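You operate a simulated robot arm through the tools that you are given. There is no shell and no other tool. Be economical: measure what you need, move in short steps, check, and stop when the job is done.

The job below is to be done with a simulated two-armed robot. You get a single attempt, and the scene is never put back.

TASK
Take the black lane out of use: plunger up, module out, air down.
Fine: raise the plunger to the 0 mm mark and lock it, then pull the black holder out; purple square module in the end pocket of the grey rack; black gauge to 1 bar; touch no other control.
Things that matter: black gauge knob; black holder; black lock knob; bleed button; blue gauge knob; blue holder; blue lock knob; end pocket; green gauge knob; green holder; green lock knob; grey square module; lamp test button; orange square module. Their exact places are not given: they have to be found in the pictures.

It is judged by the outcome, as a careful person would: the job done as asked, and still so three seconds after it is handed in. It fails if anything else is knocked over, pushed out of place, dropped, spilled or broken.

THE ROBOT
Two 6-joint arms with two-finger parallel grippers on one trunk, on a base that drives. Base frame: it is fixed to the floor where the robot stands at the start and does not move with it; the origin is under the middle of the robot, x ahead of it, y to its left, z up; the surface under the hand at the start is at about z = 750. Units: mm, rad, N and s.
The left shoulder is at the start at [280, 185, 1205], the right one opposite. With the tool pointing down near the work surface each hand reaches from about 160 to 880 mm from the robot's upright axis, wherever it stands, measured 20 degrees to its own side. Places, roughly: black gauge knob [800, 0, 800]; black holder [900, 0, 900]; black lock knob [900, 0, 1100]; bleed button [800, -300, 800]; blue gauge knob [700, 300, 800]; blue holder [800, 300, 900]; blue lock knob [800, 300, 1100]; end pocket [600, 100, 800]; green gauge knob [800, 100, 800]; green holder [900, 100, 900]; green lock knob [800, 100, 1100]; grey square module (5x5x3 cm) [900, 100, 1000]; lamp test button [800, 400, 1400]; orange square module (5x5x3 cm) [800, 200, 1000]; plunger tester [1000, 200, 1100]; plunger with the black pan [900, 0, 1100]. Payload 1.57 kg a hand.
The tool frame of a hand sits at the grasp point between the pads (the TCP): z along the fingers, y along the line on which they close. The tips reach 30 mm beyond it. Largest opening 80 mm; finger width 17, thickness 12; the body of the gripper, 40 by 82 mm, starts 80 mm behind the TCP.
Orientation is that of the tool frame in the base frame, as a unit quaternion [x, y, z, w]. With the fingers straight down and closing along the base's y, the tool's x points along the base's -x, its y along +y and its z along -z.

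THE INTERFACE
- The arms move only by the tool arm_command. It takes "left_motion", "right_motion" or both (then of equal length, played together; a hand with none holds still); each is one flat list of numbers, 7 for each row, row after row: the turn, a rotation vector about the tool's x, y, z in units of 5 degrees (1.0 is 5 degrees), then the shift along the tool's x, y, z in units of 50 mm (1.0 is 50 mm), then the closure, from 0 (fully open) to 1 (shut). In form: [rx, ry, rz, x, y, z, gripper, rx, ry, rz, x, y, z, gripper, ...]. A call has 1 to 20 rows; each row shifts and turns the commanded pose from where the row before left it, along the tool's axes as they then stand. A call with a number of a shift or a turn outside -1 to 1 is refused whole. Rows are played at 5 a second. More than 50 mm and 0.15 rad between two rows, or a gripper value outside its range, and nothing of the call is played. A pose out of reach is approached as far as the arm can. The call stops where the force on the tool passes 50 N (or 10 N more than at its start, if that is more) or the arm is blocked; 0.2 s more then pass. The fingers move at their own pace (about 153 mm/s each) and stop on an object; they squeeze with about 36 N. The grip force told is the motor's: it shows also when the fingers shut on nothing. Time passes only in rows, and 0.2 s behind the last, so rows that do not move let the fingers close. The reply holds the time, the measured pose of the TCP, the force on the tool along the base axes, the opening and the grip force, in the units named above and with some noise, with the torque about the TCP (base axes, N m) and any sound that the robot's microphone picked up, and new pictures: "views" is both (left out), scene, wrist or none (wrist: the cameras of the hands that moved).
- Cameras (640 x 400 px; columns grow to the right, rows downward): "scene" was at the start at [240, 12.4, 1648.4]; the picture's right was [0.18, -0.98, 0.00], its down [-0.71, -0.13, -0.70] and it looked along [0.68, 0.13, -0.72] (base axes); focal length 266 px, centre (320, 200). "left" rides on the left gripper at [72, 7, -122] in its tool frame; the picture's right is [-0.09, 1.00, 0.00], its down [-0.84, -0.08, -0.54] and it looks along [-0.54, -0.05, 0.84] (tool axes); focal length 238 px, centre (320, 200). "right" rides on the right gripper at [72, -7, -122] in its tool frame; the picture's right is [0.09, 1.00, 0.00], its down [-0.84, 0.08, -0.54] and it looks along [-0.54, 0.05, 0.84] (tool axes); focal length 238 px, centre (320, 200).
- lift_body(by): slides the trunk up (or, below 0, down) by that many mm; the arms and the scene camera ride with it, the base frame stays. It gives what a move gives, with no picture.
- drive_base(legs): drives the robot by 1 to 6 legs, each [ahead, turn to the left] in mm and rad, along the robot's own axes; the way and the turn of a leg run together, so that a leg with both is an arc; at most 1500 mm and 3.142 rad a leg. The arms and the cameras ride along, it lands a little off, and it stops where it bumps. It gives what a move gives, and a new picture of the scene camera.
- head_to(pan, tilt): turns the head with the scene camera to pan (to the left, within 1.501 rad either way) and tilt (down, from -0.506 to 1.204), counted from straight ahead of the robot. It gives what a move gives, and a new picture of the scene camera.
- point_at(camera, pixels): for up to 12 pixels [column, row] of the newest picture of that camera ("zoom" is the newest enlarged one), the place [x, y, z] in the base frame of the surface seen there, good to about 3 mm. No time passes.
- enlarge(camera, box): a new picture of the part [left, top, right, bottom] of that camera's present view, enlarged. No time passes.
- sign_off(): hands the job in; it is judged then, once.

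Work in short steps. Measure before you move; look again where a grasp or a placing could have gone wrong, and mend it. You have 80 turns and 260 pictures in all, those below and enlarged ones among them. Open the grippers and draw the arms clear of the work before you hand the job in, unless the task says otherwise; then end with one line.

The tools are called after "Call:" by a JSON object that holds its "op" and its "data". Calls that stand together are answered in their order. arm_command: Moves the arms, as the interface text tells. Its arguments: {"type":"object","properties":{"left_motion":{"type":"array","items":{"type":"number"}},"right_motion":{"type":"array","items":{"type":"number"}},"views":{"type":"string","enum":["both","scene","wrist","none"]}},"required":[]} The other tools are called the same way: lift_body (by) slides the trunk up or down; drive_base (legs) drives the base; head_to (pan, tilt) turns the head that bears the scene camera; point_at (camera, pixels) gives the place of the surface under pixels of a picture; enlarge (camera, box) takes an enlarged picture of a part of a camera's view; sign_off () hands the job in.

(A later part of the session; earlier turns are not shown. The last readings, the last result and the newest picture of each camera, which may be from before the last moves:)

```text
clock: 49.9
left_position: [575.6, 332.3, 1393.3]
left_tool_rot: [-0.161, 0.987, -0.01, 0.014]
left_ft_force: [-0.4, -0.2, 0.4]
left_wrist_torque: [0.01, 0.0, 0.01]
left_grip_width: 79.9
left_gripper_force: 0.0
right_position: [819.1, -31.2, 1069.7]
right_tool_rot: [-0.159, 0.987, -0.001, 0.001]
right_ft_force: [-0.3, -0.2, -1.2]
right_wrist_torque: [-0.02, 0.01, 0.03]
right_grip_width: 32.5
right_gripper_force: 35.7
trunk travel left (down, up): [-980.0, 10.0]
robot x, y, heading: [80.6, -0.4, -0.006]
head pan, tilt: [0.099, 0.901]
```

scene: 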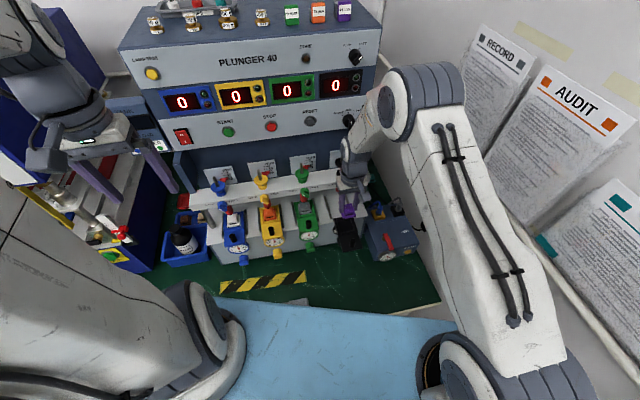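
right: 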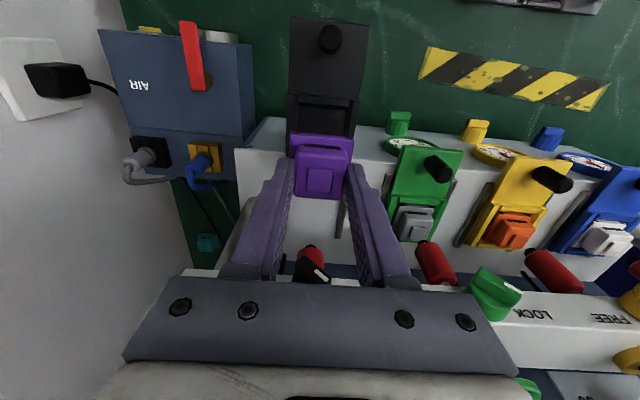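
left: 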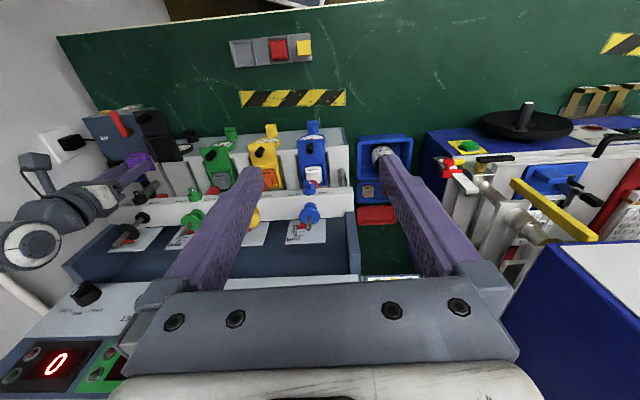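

Module is held cleanly. Carrying it back over the rack and down to z≈880.

Call:
{"op": "arm_command", "data": {"right_motion": [0, 0, 0, 0.6, 0.667, 0, 1, 0, 0, 0, 0.6, 0.667, 0, 1, 0, 0, 0, 0.6, 0.667, 0, 1, 0, 0, 0, 0.6, 0.667, 0, 1, 0, 0, 0, 0.6, 0.667, 0, 1, 0, 0, 0, 0.5, 0.667, 0, 1, 0, 0, 0, 0, 0, 0.8, 1, 0, 0, 0, 0, 0, 0.8, 1, 0, 0, 0, 0, 0, 0.8, 1, 0, 0, 0, 0, 0, 0.8, 1, 0, 0, 0, 0, 0, 0.6, 1], "views": "both"}}

Call:
{"op": "enlarge", "data": {"camera": "right", "box": [220, 60, 420, 210]}}

```text
clock: 52.3
left_position: [575.3, 331.9, 1394.1]
left_tool_rot: [-0.161, 0.987, -0.011, 0.012]
left_ft_force: [-0.1, 0.2, -0.3]
left_wrist_torque: [0.0, -0.02, 0.01]
left_grip_width: 80.1
left_gripper_force: 0.0
right_position: [591.4, 106.3, 876.2]
right_tool_rot: [-0.158, 0.987, -0.002, 0.001]
right_ft_force: [-0.4, 0.4, -0.2]
right_wrist_torque: [-0.01, 0.02, -0.02]
right_grip_width: 32.8
right_gripper_force: 36.0
trunk travel left (down, up): [-980.0, 10.0]
robot x, y, heading: [81.2, 0.7, -0.002]
head pan, tilt: [0.099, 0.901]
```

scene: 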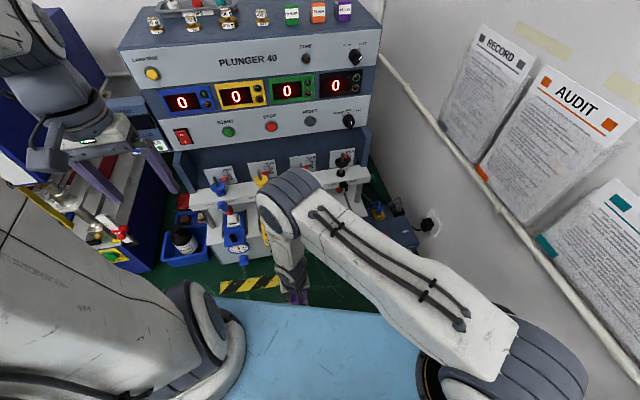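
right: 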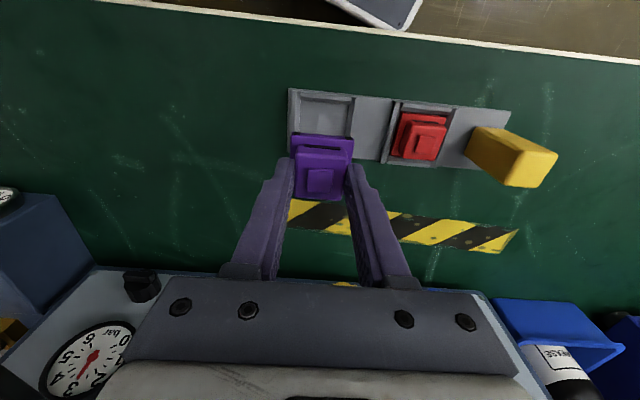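

```text
2.67 times, centred on (320, 135) of right
```

zoom: 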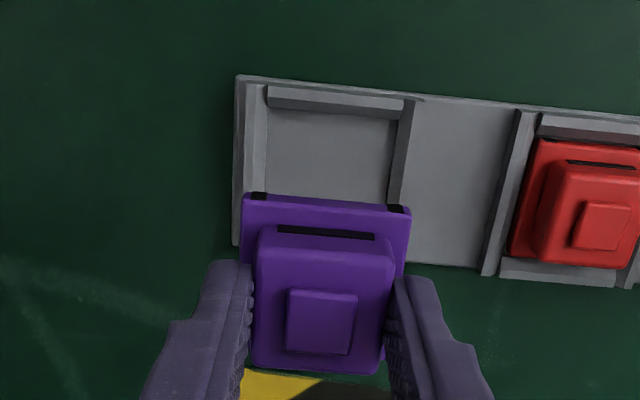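

Rack and module are parallel in the picture. Measuring the pocket's inner walls, and red module's pocket for reference.

Call:
{"op": "point_at", "data": {"camera": "zoom", "pixels": [[272, 116], [392, 124], [266, 185], [388, 195], [330, 150], [257, 130], [404, 140], [335, 100], [250, 90], [262, 180], [394, 190], [240, 80]]}}

Call:
{"op": "point_at", "data": {"camera": "left", "pixels": [[231, 41], [249, 40], [234, 67], [253, 65], [243, 53], [257, 50], [278, 48]]}}

Call:
{"op": "enlarge", "data": {"camera": "left", "box": [220, 25, 320, 80]}}

```text
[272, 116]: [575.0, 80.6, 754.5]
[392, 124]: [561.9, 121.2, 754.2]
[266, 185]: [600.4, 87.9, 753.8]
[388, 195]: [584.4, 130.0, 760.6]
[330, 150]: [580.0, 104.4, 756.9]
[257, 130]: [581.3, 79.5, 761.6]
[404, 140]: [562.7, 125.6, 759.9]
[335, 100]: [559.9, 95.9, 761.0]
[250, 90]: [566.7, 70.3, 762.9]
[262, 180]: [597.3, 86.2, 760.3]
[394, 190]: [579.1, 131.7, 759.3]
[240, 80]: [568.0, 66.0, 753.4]
```

```text
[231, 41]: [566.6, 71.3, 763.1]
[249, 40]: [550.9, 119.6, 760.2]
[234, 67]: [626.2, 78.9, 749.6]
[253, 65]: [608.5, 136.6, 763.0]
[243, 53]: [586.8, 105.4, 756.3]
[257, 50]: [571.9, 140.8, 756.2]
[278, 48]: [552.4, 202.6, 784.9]
```

```text
6.40 times, centred on (270, 52) of left
```

zoom: 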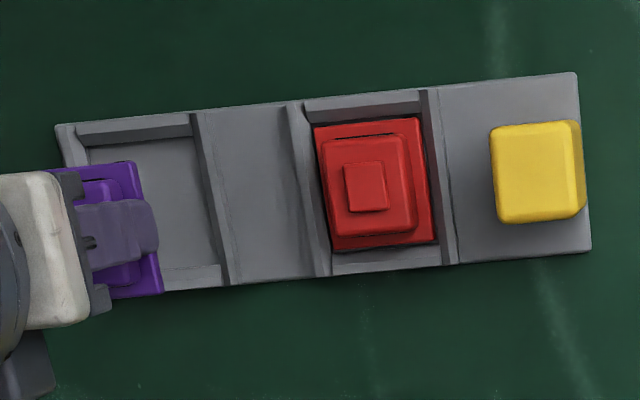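

Pocket inner centre ≈ f 590.5, l −78 (46 mm wide; module base ≈39). Correcting by −5/+2 mm and lowering to z 818.

Call:
{"op": "arm_command", "data": {"right_motion": [0, 0, 0, 0.1, 0.036, 0, 1, 0, 0, 0, 0, 0, 0.58, 1, 0, 0, 0, 0, 0, 0.58, 1], "views": "wrist"}}

Call:
{"op": "enlarge", "data": {"camera": "right", "box": [240, 90, 400, 210]}}

Call:
{"op": "enlarge", "data": {"camera": "left", "box": [220, 25, 320, 80]}}

```text
clock: 53.1
left_position: [575.8, 330.7, 1393.2]
left_tool_rot: [-0.161, 0.987, -0.01, 0.012]
left_ft_force: [-0.2, 0.2, 0.8]
left_wrist_torque: [-0.03, -0.01, 0.0]
left_grip_width: 80.2
left_gripper_force: 0.0
right_position: [588.3, 107.6, 818.8]
right_tool_rot: [-0.159, 0.987, 0.0, 0.002]
right_ft_force: [-0.2, -0.3, -0.5]
right_wrist_torque: [-0.02, 0.01, -0.03]
right_grip_width: 32.9
right_gripper_force: 35.9
trunk travel left (down, up): [-980.0, 10.0]
robot x, y, heading: [82.4, -3.2, 0.002]
head pan, tilt: [0.099, 0.901]
```

right: 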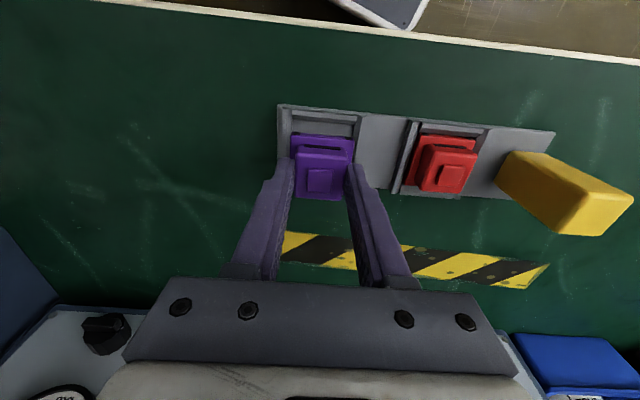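

```text
3.33 times, centred on (320, 150) of right
```

zoom: 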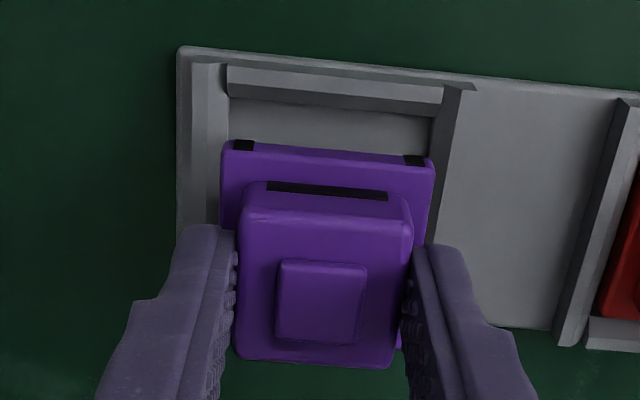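

```text
6.40 times, centred on (270, 52) of left
```

zoom: 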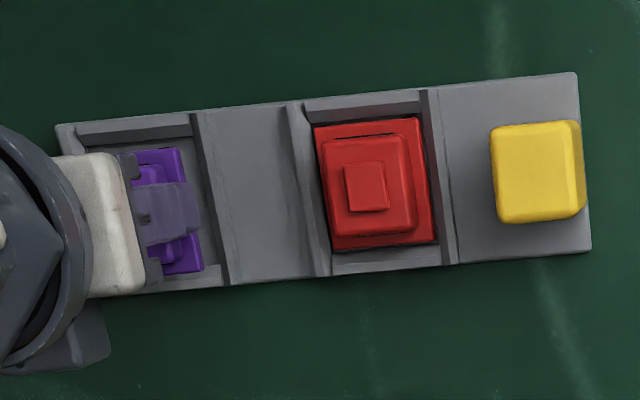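

Checking held base edges against pocket walls numerically.

Call:
{"op": "point_at", "data": {"camera": "right", "pixels": [[292.4, 137.5], [351.5, 142], [293, 120], [354, 125.5], [290.3, 123], [357, 130], [324, 121], [284, 125], [361, 128], [288, 152]]}}

Call:
{"op": "point_at", "data": {"camera": "zoom", "pixels": [[178, 152], [202, 268], [192, 125], [222, 275], [200, 282], [215, 200], [190, 140], [315, 130], [420, 122], [432, 240], [332, 250], [368, 188]]}}

```text
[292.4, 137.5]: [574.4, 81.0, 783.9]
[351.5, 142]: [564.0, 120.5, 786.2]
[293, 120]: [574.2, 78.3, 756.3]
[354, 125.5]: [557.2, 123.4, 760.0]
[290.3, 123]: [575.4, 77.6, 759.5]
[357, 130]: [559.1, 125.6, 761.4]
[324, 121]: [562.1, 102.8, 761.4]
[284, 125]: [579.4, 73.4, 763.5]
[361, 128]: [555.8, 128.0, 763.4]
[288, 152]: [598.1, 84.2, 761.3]
```

```text
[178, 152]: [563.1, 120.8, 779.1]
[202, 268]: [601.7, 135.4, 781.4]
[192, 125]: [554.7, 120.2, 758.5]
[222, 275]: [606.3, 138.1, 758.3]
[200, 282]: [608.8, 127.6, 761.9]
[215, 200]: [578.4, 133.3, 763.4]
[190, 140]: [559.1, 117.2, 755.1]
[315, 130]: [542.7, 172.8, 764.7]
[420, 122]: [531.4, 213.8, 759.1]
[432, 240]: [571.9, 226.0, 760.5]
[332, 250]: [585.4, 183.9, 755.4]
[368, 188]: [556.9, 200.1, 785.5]
```

Module base (f 572–614, l −99…−57) is centred in the pocket (f 567–618, l −102…−51). Lowering 20 mm, then 1 mm rows to contact.

Call:
{"op": "arm_command", "data": {"right_motion": [0, 0, 0, 0.016, 0.01, 0.2, 1, 0, 0, 0, 0, 0, 0.2, 1, 0, 0, 0, 0, 0, 0.02, 1, 0, 0, 0, 0, 0, 0.02, 1, 0, 0, 0, 0, 0, 0.02, 1, 0, 0, 0, 0, 0, 0.02, 1], "views": "wrist"}}

Call:
{"op": "enlarge", "data": {"camera": "left", "box": [220, 25, 320, 80]}}

```text
clock: 54.5
left_position: [574.5, 331.7, 1394.5]
left_tool_rot: [-0.161, 0.987, -0.01, 0.012]
left_ft_force: [-0.2, -1.1, -0.5]
left_wrist_torque: [-0.01, -0.04, 0.03]
left_grip_width: 80.2
left_gripper_force: 0.1
right_position: [587.6, 105.8, 797.2]
right_tool_rot: [-0.158, 0.987, 0.0, 0.003]
right_ft_force: [-3.0, 0.4, 27.3]
right_wrist_torque: [0.01, 0.21, -0.05]
right_grip_width: 32.9
right_gripper_force: 36.0
trunk travel left (down, up): [-980.0, 10.0]
robot x, y, heading: [79.8, -1.2, -0.005]
head pan, tilt: [0.099, 0.901]
```

right: 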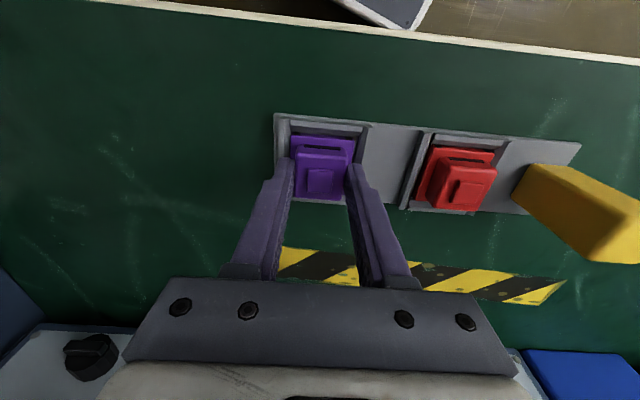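

```text
6.40 times, centred on (270, 52) of left
```

zoom: 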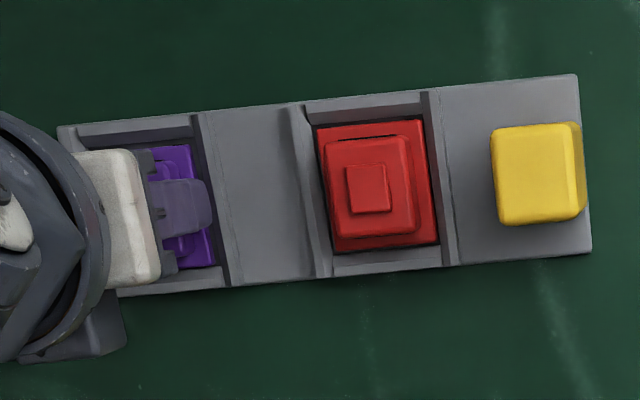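

Contact with 27 N at z 797. Verifying that the module is on the pocket floor by heights versus the red one.

Call:
{"op": "enlarge", "data": {"camera": "right", "box": [260, 90, 400, 210]}}

Call:
{"op": "point_at", "data": {"camera": "right", "pixels": [[296, 138], [350, 142], [322, 177], [464, 186], [440, 155], [485, 158], [325, 128], [320, 131], [286, 140], [361, 140]]}}

```text
3.33 times, centred on (330, 150) of right
```

zoom: 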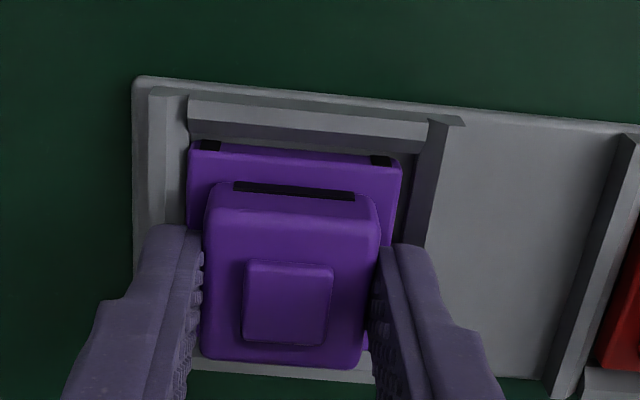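

```text
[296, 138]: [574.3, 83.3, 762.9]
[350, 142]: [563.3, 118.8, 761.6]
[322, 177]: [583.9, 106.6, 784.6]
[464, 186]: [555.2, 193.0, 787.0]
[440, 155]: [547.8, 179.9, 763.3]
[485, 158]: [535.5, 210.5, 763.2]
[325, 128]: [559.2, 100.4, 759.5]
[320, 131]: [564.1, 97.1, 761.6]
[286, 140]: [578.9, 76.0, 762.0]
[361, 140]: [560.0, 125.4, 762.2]
```

Purple base 762 / top 785 matches the red one (763 / 787): seated. Opening and rising.

Call:
{"op": "arm_command", "data": {"right_motion": [0, 0, 0, 0, 0, -0.04, 1, 0, 0, 0, 0, 0, 0, 0.35, 0, 0, 0, 0, 0, 0, 0.35, 0, 0, 0, 0, 0, -0.5, 0.35, 0, 0, 0, 0, 0, -0.8, 0.35, 0, 0, 0, 0, 0, -0.8, 0.35], "views": "wrist"}}

Call:
{"op": "enlarge", "data": {"camera": "right", "box": [240, 60, 440, 190]}}

```text
clock: 55.9
left_position: [575.6, 331.8, 1393.1]
left_tool_rot: [-0.161, 0.987, -0.01, 0.012]
left_ft_force: [-0.2, 0.4, 0.4]
left_wrist_torque: [0.02, -0.01, 0.0]
left_grip_width: 79.9
left_gripper_force: 0.1
right_position: [585.4, 106.6, 902.2]
right_tool_rot: [-0.158, 0.987, -0.001, 0.001]
right_ft_force: [0.4, -1.3, 0.1]
right_wrist_torque: [0.0, -0.01, 0.01]
right_grip_width: 51.9
right_gripper_force: 0.0
trunk travel left (down, up): [-980.0, 10.0]
robot x, y, heading: [85.9, -0.4, -0.001]
head pan, tilt: [0.099, 0.901]
```

right: 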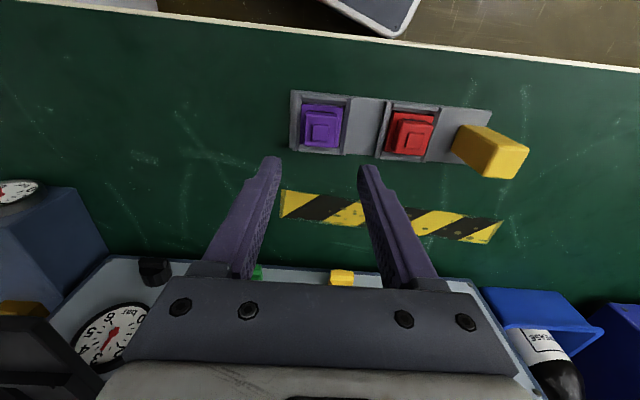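

```text
3.08 times, centred on (340, 125) of right
```

zoom: 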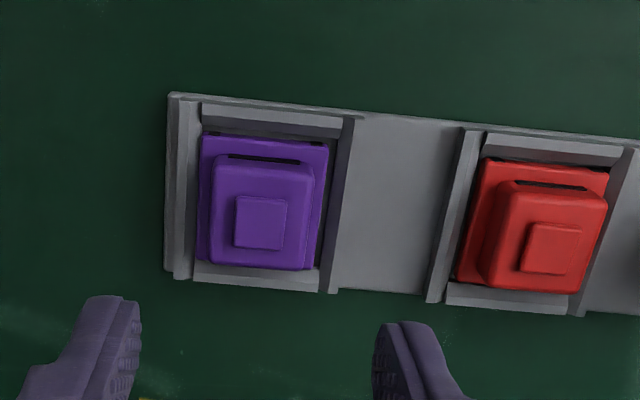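

Module in the pocket, flush. Now the gauge: zooming on the black gauge knob as seen by the right and left cameras.

Call:
{"op": "enlarge", "data": {"camera": "right", "box": [60, 230, 220, 380]}}

Call:
{"op": "enlarge", "data": {"camera": "scene", "box": [300, 210, 380, 260]}}

Call:
{"op": "enlarge", "data": {"camera": "right", "box": [230, 255, 370, 300]}}

```text
2.67 times, centred on (140, 305) of right
```

zoom: 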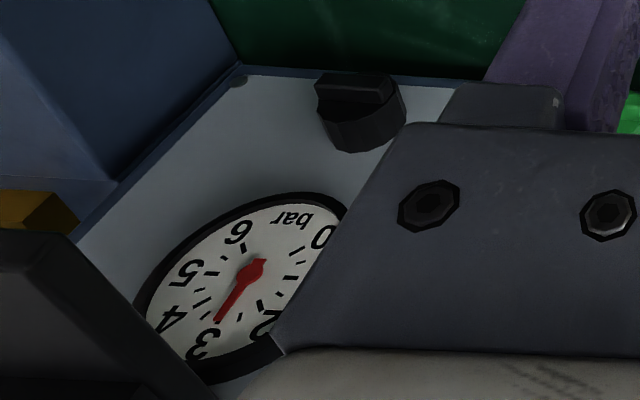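

```text
8.00 times, centred on (340, 235) of scene
```

zoom: 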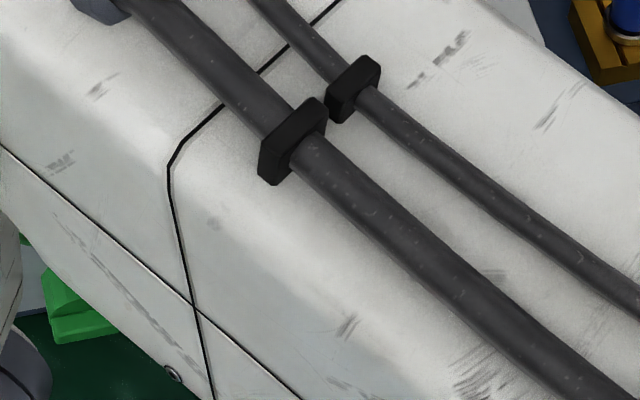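

```text
4.57 times, centred on (300, 278) of right
```

zoom: 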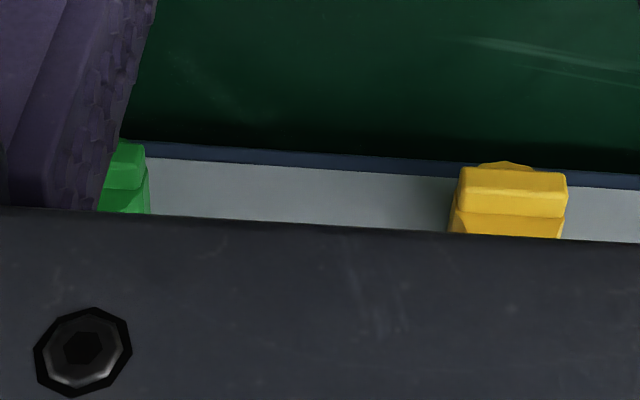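

The knob bar is horizontal at 3 bar, below the pulled-out holder, so I'll come from the front with the hand tipped 20° below horizontal. First bring the right hand in front and pitch it.

Call:
{"op": "arm_command", "data": {"right_motion": [0, 0, 0, -0.16, -0.816, 0, 0.5, 0, 0, 0, -0.16, -0.816, 0, 0.5, 0, 0, 0, -0.16, -0.816, 0, 0.5, 0, 0, 0, -0.16, -0.816, 0, 0.5, 0, 0, 0, -0.16, -0.816, 0, 0.5, 0, -1, 0, 0, 0, 0, 0.5, 0, -1, 0, 0, 0, 0, 0.5, 0, -1, 0, 0, 0, 0, 0.5, 0, -1, 0, 0, 0, 0, 0.5, 0, -1, 0, 0, 0, 0, 0.5, 0, -1, 0, 0, 0, 0, 0.5, 0, -1, 0, 0, 0, 0, 0.5, 0, -1, 0, 0, 0, 0, 0.5, 0, -1, 0, 0, 0, 0, 0.5, 0, -1, 0, 0, 0, 0, 0.5, 0, -1, 0, 0, 0, 0, 0.5, 0, -1, 0, 0, 0, 0, 0.5, 0, -1, 0, 0, 0, 0, 0.5, 0, -1, 0, 0, 0, 0, 0.5], "views": "both"}}

```text
clock: 59.9
left_position: [576.4, 331.6, 1393.4]
left_tool_rot: [-0.161, 0.987, -0.011, 0.012]
left_ft_force: [-1.0, 0.8, -0.4]
left_wrist_torque: [-0.01, 0.0, 0.0]
left_grip_width: 79.8
left_gripper_force: 0.1
right_position: [687.0, -75.2, 902.5]
right_tool_rot: [-0.131, 0.807, 0.09, 0.568]
right_ft_force: [0.7, -0.3, -0.4]
right_wrist_torque: [0.02, -0.04, 0.04]
right_grip_width: 40.1
right_gripper_force: 0.0
trunk travel left (down, up): [-980.0, 10.0]
robot x, y, heading: [83.4, 0.5, 0.001]
head pan, tilt: [0.099, 0.901]
```

scene: 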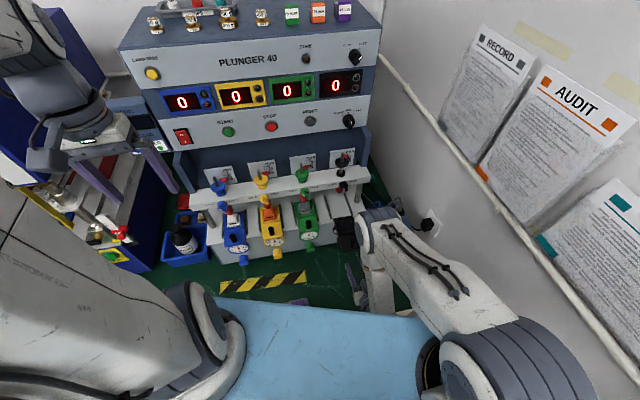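
right: 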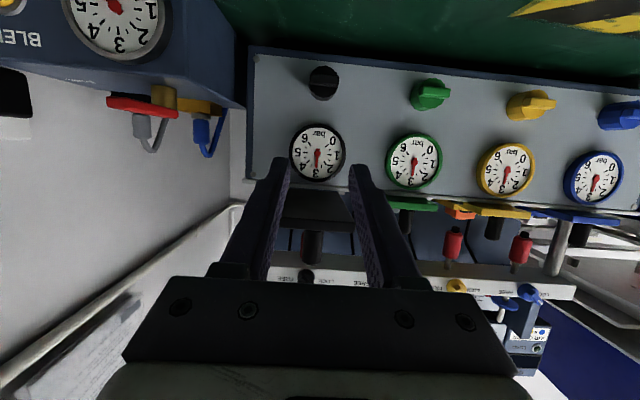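

Very good view: black gauge (317,152), knob (323,82). Zooming and measuring.

Call:
{"op": "enlarge", "data": {"camera": "right", "box": [270, 50, 380, 190]}}

Call:
{"op": "point_at", "data": {"camera": "right", "pixels": [[323, 82], [314, 84], [333, 81], [323, 72], [323, 94], [300, 90], [345, 90], [317, 150], [300, 198], [345, 198], [245, 80], [160, 60]]}}

```text
2.86 times, centred on (325, 120) of right
```

zoom: 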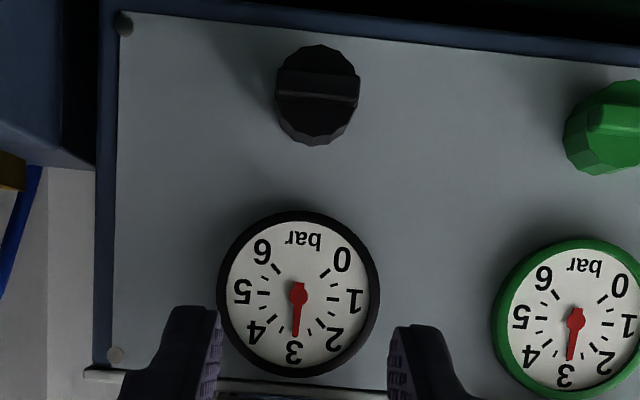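

```text
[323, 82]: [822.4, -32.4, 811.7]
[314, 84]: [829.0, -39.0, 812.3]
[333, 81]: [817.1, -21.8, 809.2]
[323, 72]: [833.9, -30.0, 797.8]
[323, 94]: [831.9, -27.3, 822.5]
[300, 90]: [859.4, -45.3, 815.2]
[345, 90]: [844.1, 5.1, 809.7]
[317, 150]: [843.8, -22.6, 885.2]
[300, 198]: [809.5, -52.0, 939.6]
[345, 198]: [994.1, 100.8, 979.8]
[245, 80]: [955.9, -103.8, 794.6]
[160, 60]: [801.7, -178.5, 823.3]
```

Knob axis at l≈−281.3, z≈811, bar front f≈773. Moving to a standoff on the approach line and rolling +90° so the fingers straddle the horizontal bar.

Call:
{"op": "arm_command", "data": {"right_motion": [0, 0, 0, 0.24, 0.01, 0.64, 0.5, 0, 0, 0, 0.24, 0, 0.64, 0.5, 0, 0, 1, 0.24, 0, 0.64, 0.5, 0, 0, 1, 0, 0, 0, 0.5, 0, 0, 1, 0, 0, 0, 0.5, 0, 0, 1, 0, 0, 0, 0.5, 0, 0, 1, 0, 0, 0, 0.5, 0, 0, 1, 0, 0, 0, 0.5, 0, 0, 1, 0, 0, 0, 0.5, 0, 0, 1, 0, 0, 0, 0.5, 0, 0, 1, 0, 0, 0, 0.5, 0, 0, 1, 0, 0, 0, 0.5, 0, 0, 1, 0, 0, 0, 0.5, 0, 0, 1, 0, 0, 0, 0.5, 0, 0, 1, 0, 0, 0, 0.5, 0, 0, 1, 0, 0, 0, 0.5, 0, 0, 1, 0, 0, 0, 0.5, 0, 0, 1, 0, 0, 0, 0.5, 0, 0, 1, 0, 0, 0, 0.5, 0, 0, 1, 0, 0, 0, 0.5], "views": "both"}}

Call:
{"op": "enlarge", "data": {"camera": "right", "box": [240, 90, 400, 220]}}

```text
clock: 64.1
left_position: [576.6, 331.0, 1393.9]
left_tool_rot: [-0.16, 0.987, -0.011, 0.012]
left_ft_force: [-0.2, -0.2, 0.6]
left_wrist_torque: [-0.02, 0.0, -0.03]
left_grip_width: 80.1
left_gripper_force: 0.1
right_position: [762.1, -50.2, 837.0]
right_tool_rot: [0.48, 0.663, 0.465, 0.338]
right_ft_force: [0.4, 0.3, -0.2]
right_wrist_torque: [-0.05, 0.01, 0.03]
right_grip_width: 40.0
right_gripper_force: 0.0
trunk travel left (down, up): [-980.0, 10.0]
robot x, y, heading: [83.7, -0.8, 0.0]
head pan, tilt: [0.099, 0.901]
```

scene: 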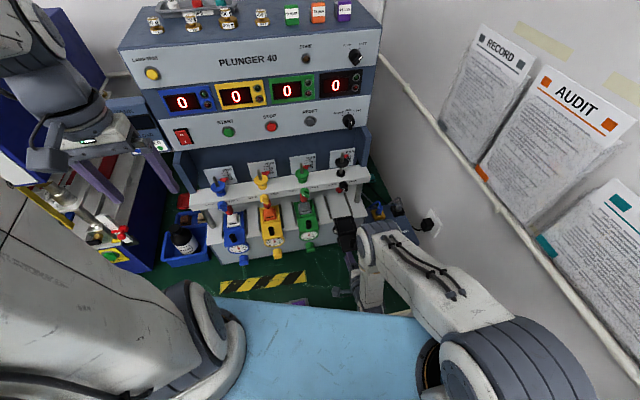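
right: 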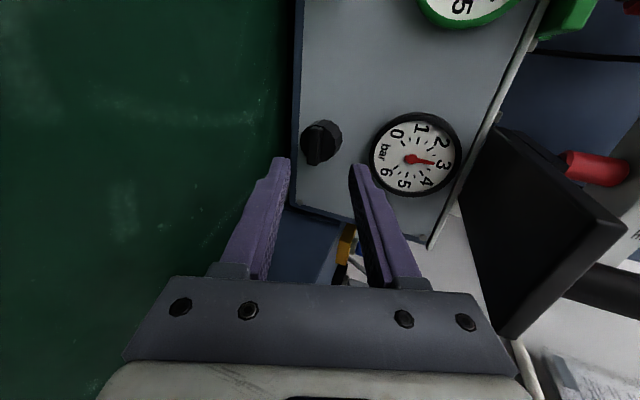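

```text
3.08 times, centred on (320, 155) of right
```

zoom: 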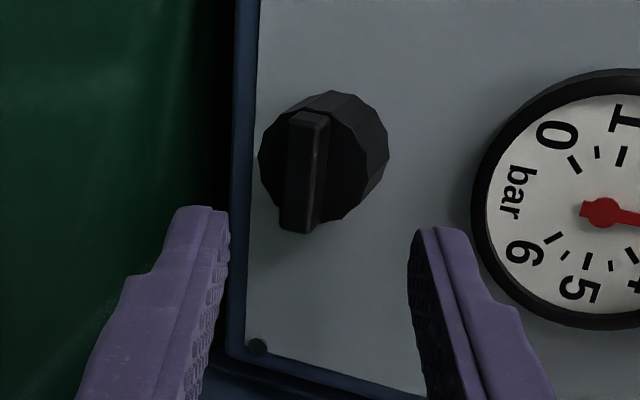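

Bar is aligned with the fingers. Advancing 49 mm along the approach line.

Call:
{"op": "arm_command", "data": {"right_motion": [0, 0, 0, 0, -0.01, 0.33, 0.5, 0, 0, 0, 0, -0.01, 0.33, 0.5, 0, 0, 0, 0, 0, 0.32, 0.5], "views": "wrist"}}

Call:
{"op": "enlarge", "data": {"camera": "right", "box": [240, 90, 400, 220]}}

```text
clock: 64.9
left_position: [575.8, 332.3, 1394.4]
left_tool_rot: [-0.161, 0.987, -0.011, 0.012]
left_ft_force: [-0.8, 0.3, -0.5]
left_wrist_torque: [0.05, 0.02, 0.04]
left_grip_width: 79.8
left_gripper_force: 0.1
right_position: [805.5, -36.0, 818.3]
right_tool_rot: [0.48, 0.663, 0.464, 0.338]
right_ft_force: [0.0, 0.2, 0.2]
right_wrist_torque: [-0.01, -0.03, 0.04]
right_grip_width: 40.2
right_gripper_force: 0.1
trunk travel left (down, up): [-980.0, 10.0]
robot x, y, heading: [81.8, 0.4, -0.0]
head pan, tilt: [0.099, 0.901]
```

right: 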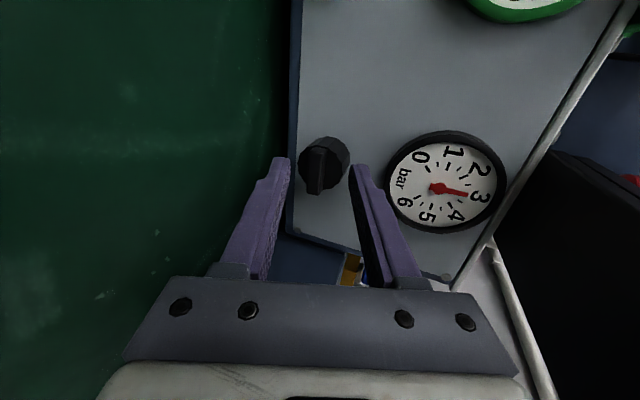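

```text
3.08 times, centred on (320, 155) of right
```

zoom: 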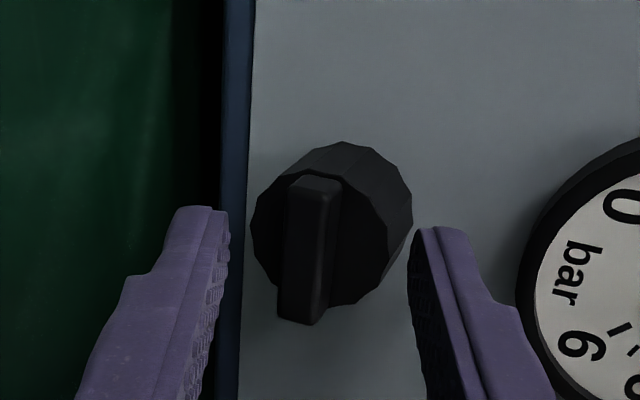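

The bar sits between the fingers; closing and then turning −45° (counter-clockwise from the front), watching the gauge.

Call:
{"op": "arm_command", "data": {"right_motion": [0, 0, 0, 0, 0, 0, 1, 0, 0, 0, 0, 0, 0, 1, 0, 0, 0, 0, 0, 0, 1], "views": "wrist"}}

Call:
{"op": "enlarge", "data": {"camera": "right", "box": [270, 110, 510, 240]}}

```text
clock: 65.7
left_position: [574.4, 331.4, 1394.7]
left_tool_rot: [-0.161, 0.987, -0.01, 0.012]
left_ft_force: [-0.6, 0.2, -0.2]
left_wrist_torque: [0.01, -0.01, 0.0]
left_grip_width: 79.9
left_gripper_force: 0.0
right_position: [808.2, -33.9, 821.9]
right_tool_rot: [0.477, 0.661, 0.468, 0.341]
right_ft_force: [0.3, -0.6, 22.2]
right_wrist_torque: [0.22, -0.79, 0.18]
right_grip_width: 26.6
right_gripper_force: 38.0
trunk travel left (down, up): [-980.0, 10.0]
robot x, y, heading: [82.6, -0.4, 0.005]
head pan, tilt: [0.099, 0.901]
```

right: 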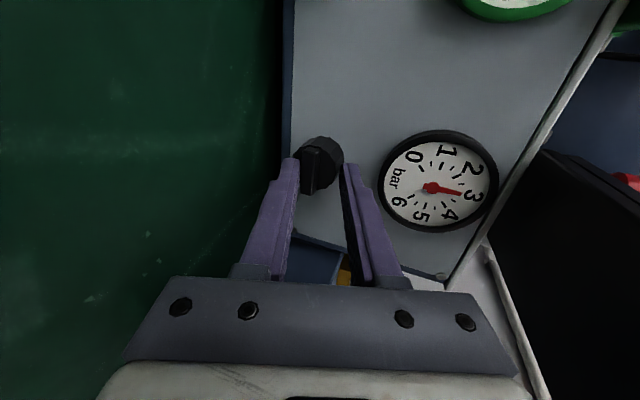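

```text
2.67 times, centred on (390, 175) of right
```

zoom: 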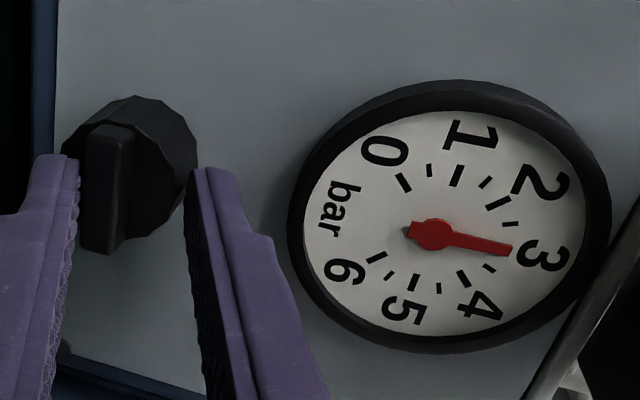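

The fingers landed on the round skirt (26.6 mm) because of the lean. Opening, backing off, reducing the lean to ~8°, and re-approaching shallower.

Call:
{"op": "arm_command", "data": {"right_motion": [0, 0, 0, 0, 0, 0, 0.5, 0, 0, 0, 0, 0, 0, 0.5, 0, 0, 0, 0, 0, -0.3, 0.5, -0.8, 0, 0, 0, 0, 0, 0.55, -0.8, 0, 0, 0, 0, 0, 0.6, -0.8, 0, 0, 0, -0.14, 0, 0.6, 0, 0, 0, 0, 0, 0.11, 0.6, 0, 0, 0, 0, 0, 0.11, 0.6], "views": "wrist"}}

Call:
{"op": "enlarge", "data": {"camera": "right", "box": [240, 90, 400, 220]}}

```text
clock: 67.5
left_position: [575.1, 331.7, 1393.8]
left_tool_rot: [-0.161, 0.987, -0.011, 0.012]
left_ft_force: [0.4, -0.4, -0.2]
left_wrist_torque: [-0.02, -0.01, 0.02]
left_grip_width: 80.0
left_gripper_force: 0.1
right_position: [801.2, -38.2, 814.7]
right_tool_rot: [0.441, 0.611, 0.532, 0.387]
right_ft_force: [0.5, -0.2, -0.6]
right_wrist_torque: [-0.02, -0.02, 0.0]
right_grip_width: 32.1
right_gripper_force: 0.2
trunk travel left (down, up): [-980.0, 10.0]
robot x, y, heading: [82.0, 1.2, -0.004]
head pan, tilt: [0.099, 0.901]
```

right: 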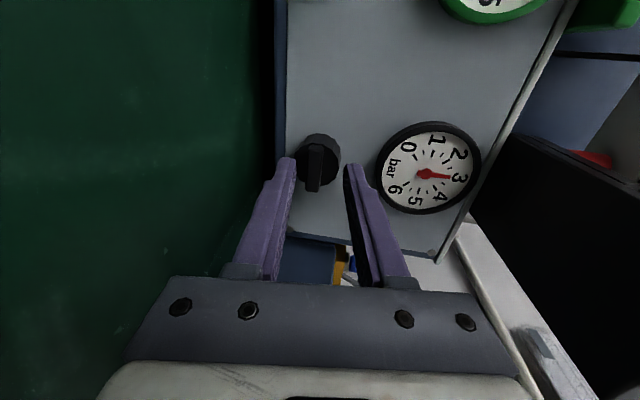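

```text
3.08 times, centred on (320, 155) of right
```

zoom: 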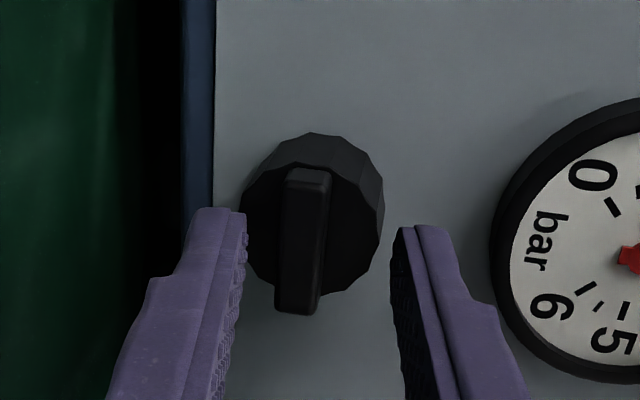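

Bar is ~3 mm low of the finger centre (zoom 303 vs 320); shifting down 3 mm and closing.

Call:
{"op": "arm_command", "data": {"right_motion": [0, 0, 0, 0, -0.06, 0, 0.6, 0, 0, 0, 0, 0, 0, 1, 0, 0, 0, 0, 0, 0, 1, 0, 0, 0, 0, 0, 0, 1], "views": "wrist"}}

Call:
{"op": "enlarge", "data": {"camera": "right", "box": [240, 90, 400, 220]}}

```text
clock: 68.5
left_position: [575.0, 331.5, 1395.3]
left_tool_rot: [-0.16, 0.987, -0.01, 0.013]
left_ft_force: [-0.8, 0.2, 0.0]
left_wrist_torque: [-0.03, -0.01, 0.0]
left_grip_width: 79.9
left_gripper_force: 0.1
right_position: [802.9, -38.7, 817.8]
right_tool_rot: [0.439, 0.607, 0.536, 0.389]
right_ft_force: [0.1, -2.9, 27.8]
right_wrist_torque: [0.31, -0.9, 0.17]
right_grip_width: 22.9
right_gripper_force: 34.8
trunk travel left (down, up): [-980.0, 10.0]
robot x, y, heading: [81.7, 0.8, -0.0]
head pan, tilt: [0.099, 0.901]
```

right: 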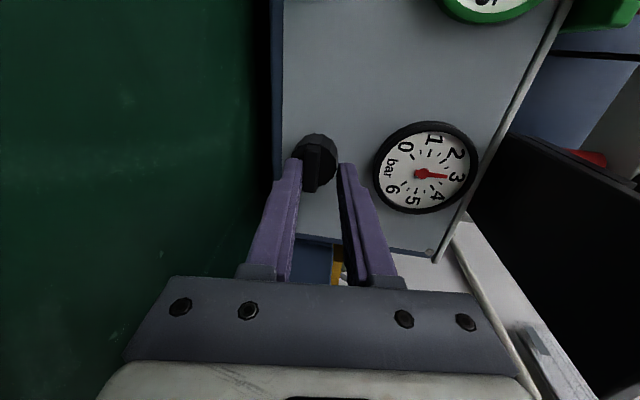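

```text
3.08 times, centred on (320, 155) of right
```

zoom: 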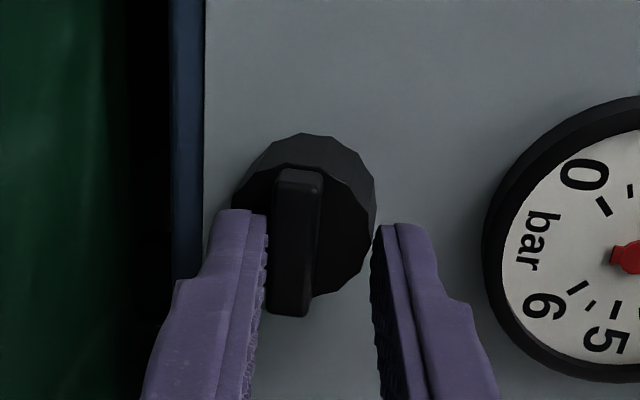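

The upper finger still catches the skirt. Opening, backing off 5 mm, and closing again on just the bar.

Call:
{"op": "arm_command", "data": {"right_motion": [0, 0, 0, 0, 0, 0, 0.6, 0, 0, 0, 0, 0, 0, 0.6, 0, 0, 0, 0, 0.015, -0.1, 0.6, 0, 0, 0, 0, 0, 0, 1, 0, 0, 0, 0, 0, 0, 1, 0, 0, 0, 0, 0, 0, 1], "views": "wrist"}}

Call:
{"op": "enlarge", "data": {"camera": "right", "box": [240, 90, 400, 220]}}

```text
clock: 69.9
left_position: [575.3, 332.0, 1393.3]
left_tool_rot: [-0.161, 0.987, -0.01, 0.012]
left_ft_force: [0.2, 0.6, 0.6]
left_wrist_torque: [0.02, -0.01, -0.04]
left_grip_width: 80.1
left_gripper_force: 0.0
right_position: [796.7, -39.9, 812.1]
right_tool_rot: [0.441, 0.613, 0.53, 0.386]
right_ft_force: [0.6, 1.9, -12.0]
right_wrist_torque: [-0.07, 0.27, -0.25]
right_grip_width: 10.4
right_gripper_force: 27.7
trunk travel left (down, up): [-980.0, 10.0]
robot x, y, heading: [80.6, 0.7, 0.0]
head pan, tilt: [0.099, 0.901]
```

right: 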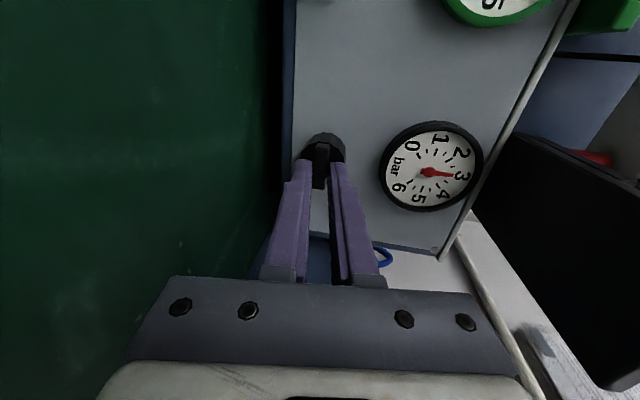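

```text
3.08 times, centred on (320, 155) of right
```

zoom: 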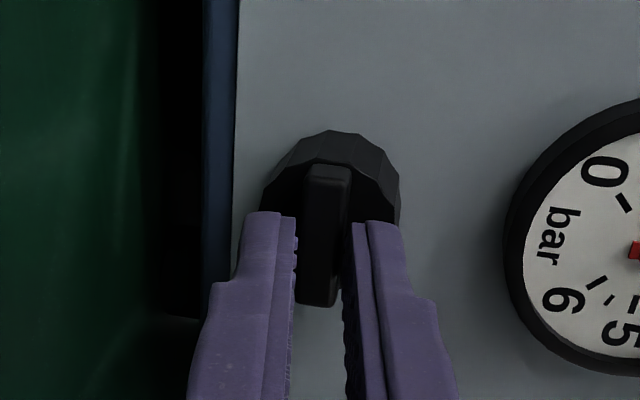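

Bar gripped properly (10.4 mm). Turning 45° counter-clockwise, gradually adding lean to keep the wrist camera off the table.

Call:
{"op": "arm_command", "data": {"right_motion": [0.133, 0, -1, 0, 0.006, 0, 1, 0.132, 0.012, -1, 0, 0.006, 0, 1, 0.131, 0.023, -1, 0, 0.006, 0, 1, 0.128, 0.034, -1, 0, 0.006, 0, 1, 0.125, 0.045, -1, 0, 0.006, 0, 1, 0.121, 0.056, -1, 0, 0.006, 0, 1, 0.115, 0.067, -1, 0, 0.006, 0, 1, 0.109, 0.076, -1, 0, 0.006, 0, 1, 0.102, 0.085, -1, 0, 0.006, 0, 1], "views": "both"}}

Call:
{"op": "enlarge", "data": {"camera": "right", "box": [270, 90, 470, 240]}}

```text
clock: 71.9
left_position: [575.7, 329.4, 1395.0]
left_tool_rot: [-0.161, 0.987, -0.011, 0.012]
left_ft_force: [-0.7, 0.8, -0.1]
left_wrist_torque: [0.03, -0.03, 0.04]
left_grip_width: 79.7
left_gripper_force: 0.0
right_position: [795.2, -39.7, 816.0]
right_tool_rot: [0.184, 0.766, 0.318, 0.527]
right_ft_force: [-8.3, -13.9, -9.5]
right_wrist_torque: [-0.16, 0.1, -0.38]
right_grip_width: 10.6
right_gripper_force: 29.0
trunk travel left (down, up): [-980.0, 10.0]
robot x, y, heading: [79.6, -1.0, -0.001]
head pan, tilt: [0.099, 0.901]
```

scene: 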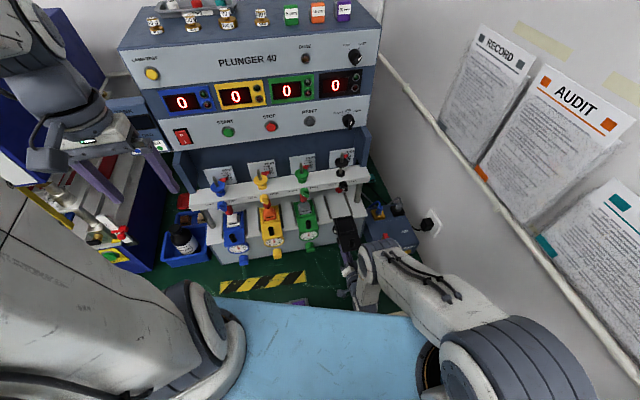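
right: 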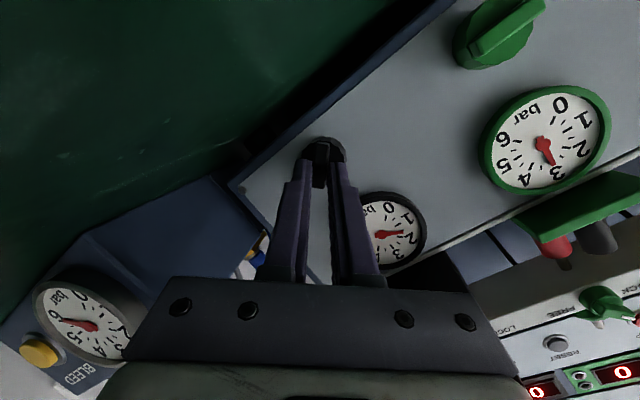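

```text
2.67 times, centred on (370, 165) of right
```

zoom: 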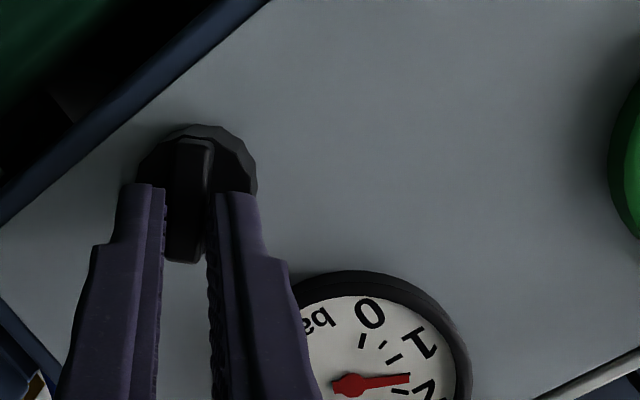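

Needle has gone from 3 to just under 2 – about 1:1. Turning 30° more, then fine-adjusting.

Call:
{"op": "arm_command", "data": {"right_motion": [0.094, 0.094, -1, -0.014, -0.01, 0, 1, 0.085, 0.102, -1, 0, 0.004, 0, 1, 0.076, 0.109, -1, 0, 0.004, 0, 1, 0.067, 0.115, -1, 0, 0, 0, 1, 0.056, 0.121, -1, -0.005, 0, 0, 1, 0.045, 0.125, -1, -0.005, 0, 0, 1], "views": "wrist"}}

Call:
{"op": "enlarge", "data": {"camera": "right", "box": [270, 130, 430, 260]}}

```text
clock: 73.3
left_position: [576.3, 331.7, 1393.3]
left_tool_rot: [-0.161, 0.987, -0.01, 0.012]
left_ft_force: [0.2, 0.4, 0.7]
left_wrist_torque: [0.0, -0.03, 0.0]
left_grip_width: 80.0
left_gripper_force: 0.0
right_position: [796.7, -37.7, 818.0]
right_tool_rot: [-0.022, 0.807, 0.165, 0.566]
right_ft_force: [-5.8, -9.2, -1.3]
right_wrist_torque: [0.0, -0.41, -0.18]
right_grip_width: 10.1
right_gripper_force: 28.2
trunk travel left (down, up): [-980.0, 10.0]
robot x, y, heading: [82.5, 0.6, 0.001]
head pan, tilt: [0.099, 0.901]
```

right: 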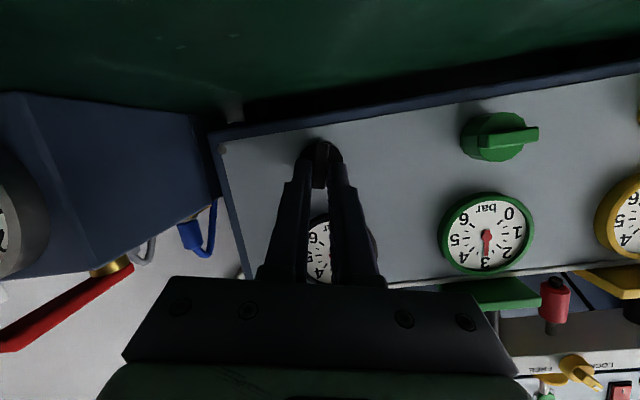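

```text
3.08 times, centred on (350, 195) of right
```

zoom: 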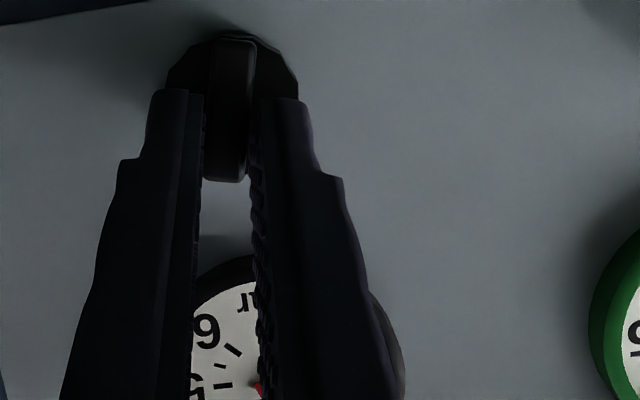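

Needle hidden behind the fingers; 75° done ≈1.3 bar. Turning 14° more, then releasing and backing off to read it.

Call:
{"op": "arm_command", "data": {"right_motion": [0.034, 0.128, -1, -0.005, 0, 0, 1, 0.023, 0.131, -1, -0.005, 0, 0, 1, 0.012, 0.132, -0.8, -0.005, 0, 0, 1, 0, 0, 0, 0, 0, 0, 0.7, 0, 0, 0, 0, 0, 0, 0.7, 0, 0, 0, 0, 0, -0.5, 0.7, 0, 0, 0, 0, 0, -0.5, 0.4], "views": "wrist"}}

Call:
{"op": "enlarge", "data": {"camera": "right", "box": [250, 90, 390, 210]}}

```text
clock: 74.9
left_position: [576.4, 331.8, 1393.3]
left_tool_rot: [-0.161, 0.987, -0.01, 0.013]
left_ft_force: [0.4, -0.4, 0.5]
left_wrist_torque: [0.03, 0.02, -0.01]
left_grip_width: 79.9
left_gripper_force: 0.1
right_position: [751.9, -53.0, 835.3]
right_tool_rot: [-0.12, 0.809, 0.091, 0.568]
right_ft_force: [0.4, 0.0, -0.4]
right_wrist_torque: [0.05, 0.02, 0.01]
right_grip_width: 47.8
right_gripper_force: 0.0
trunk travel left (down, up): [-980.0, 10.0]
robot x, y, heading: [83.2, 0.9, -0.0]
head pan, tilt: [0.099, 0.901]
```

right: 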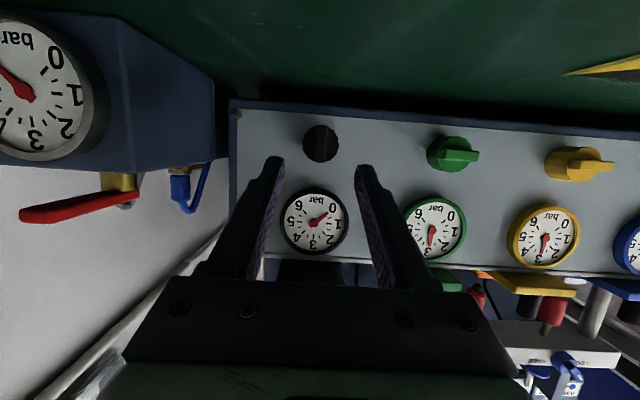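

```text
3.33 times, centred on (320, 150) of right
```

zoom: 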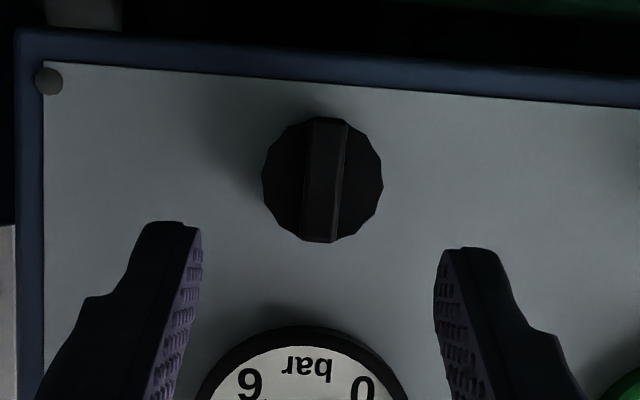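

Released. Zooming onto the gauge face to read the needle.

Call:
{"op": "enlarge", "data": {"camera": "right", "box": [280, 182, 360, 258]}}

```text
5.26 times, centred on (320, 220) of right
```

zoom: 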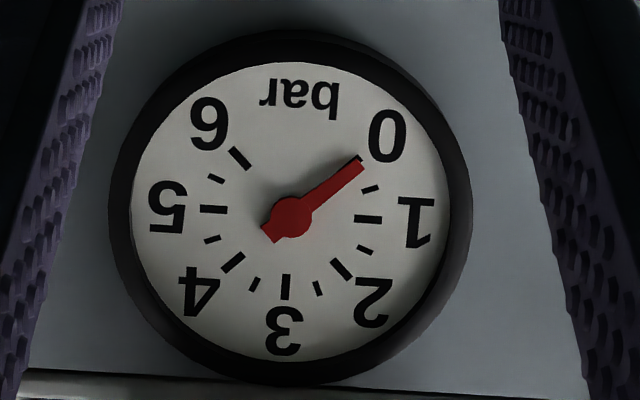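

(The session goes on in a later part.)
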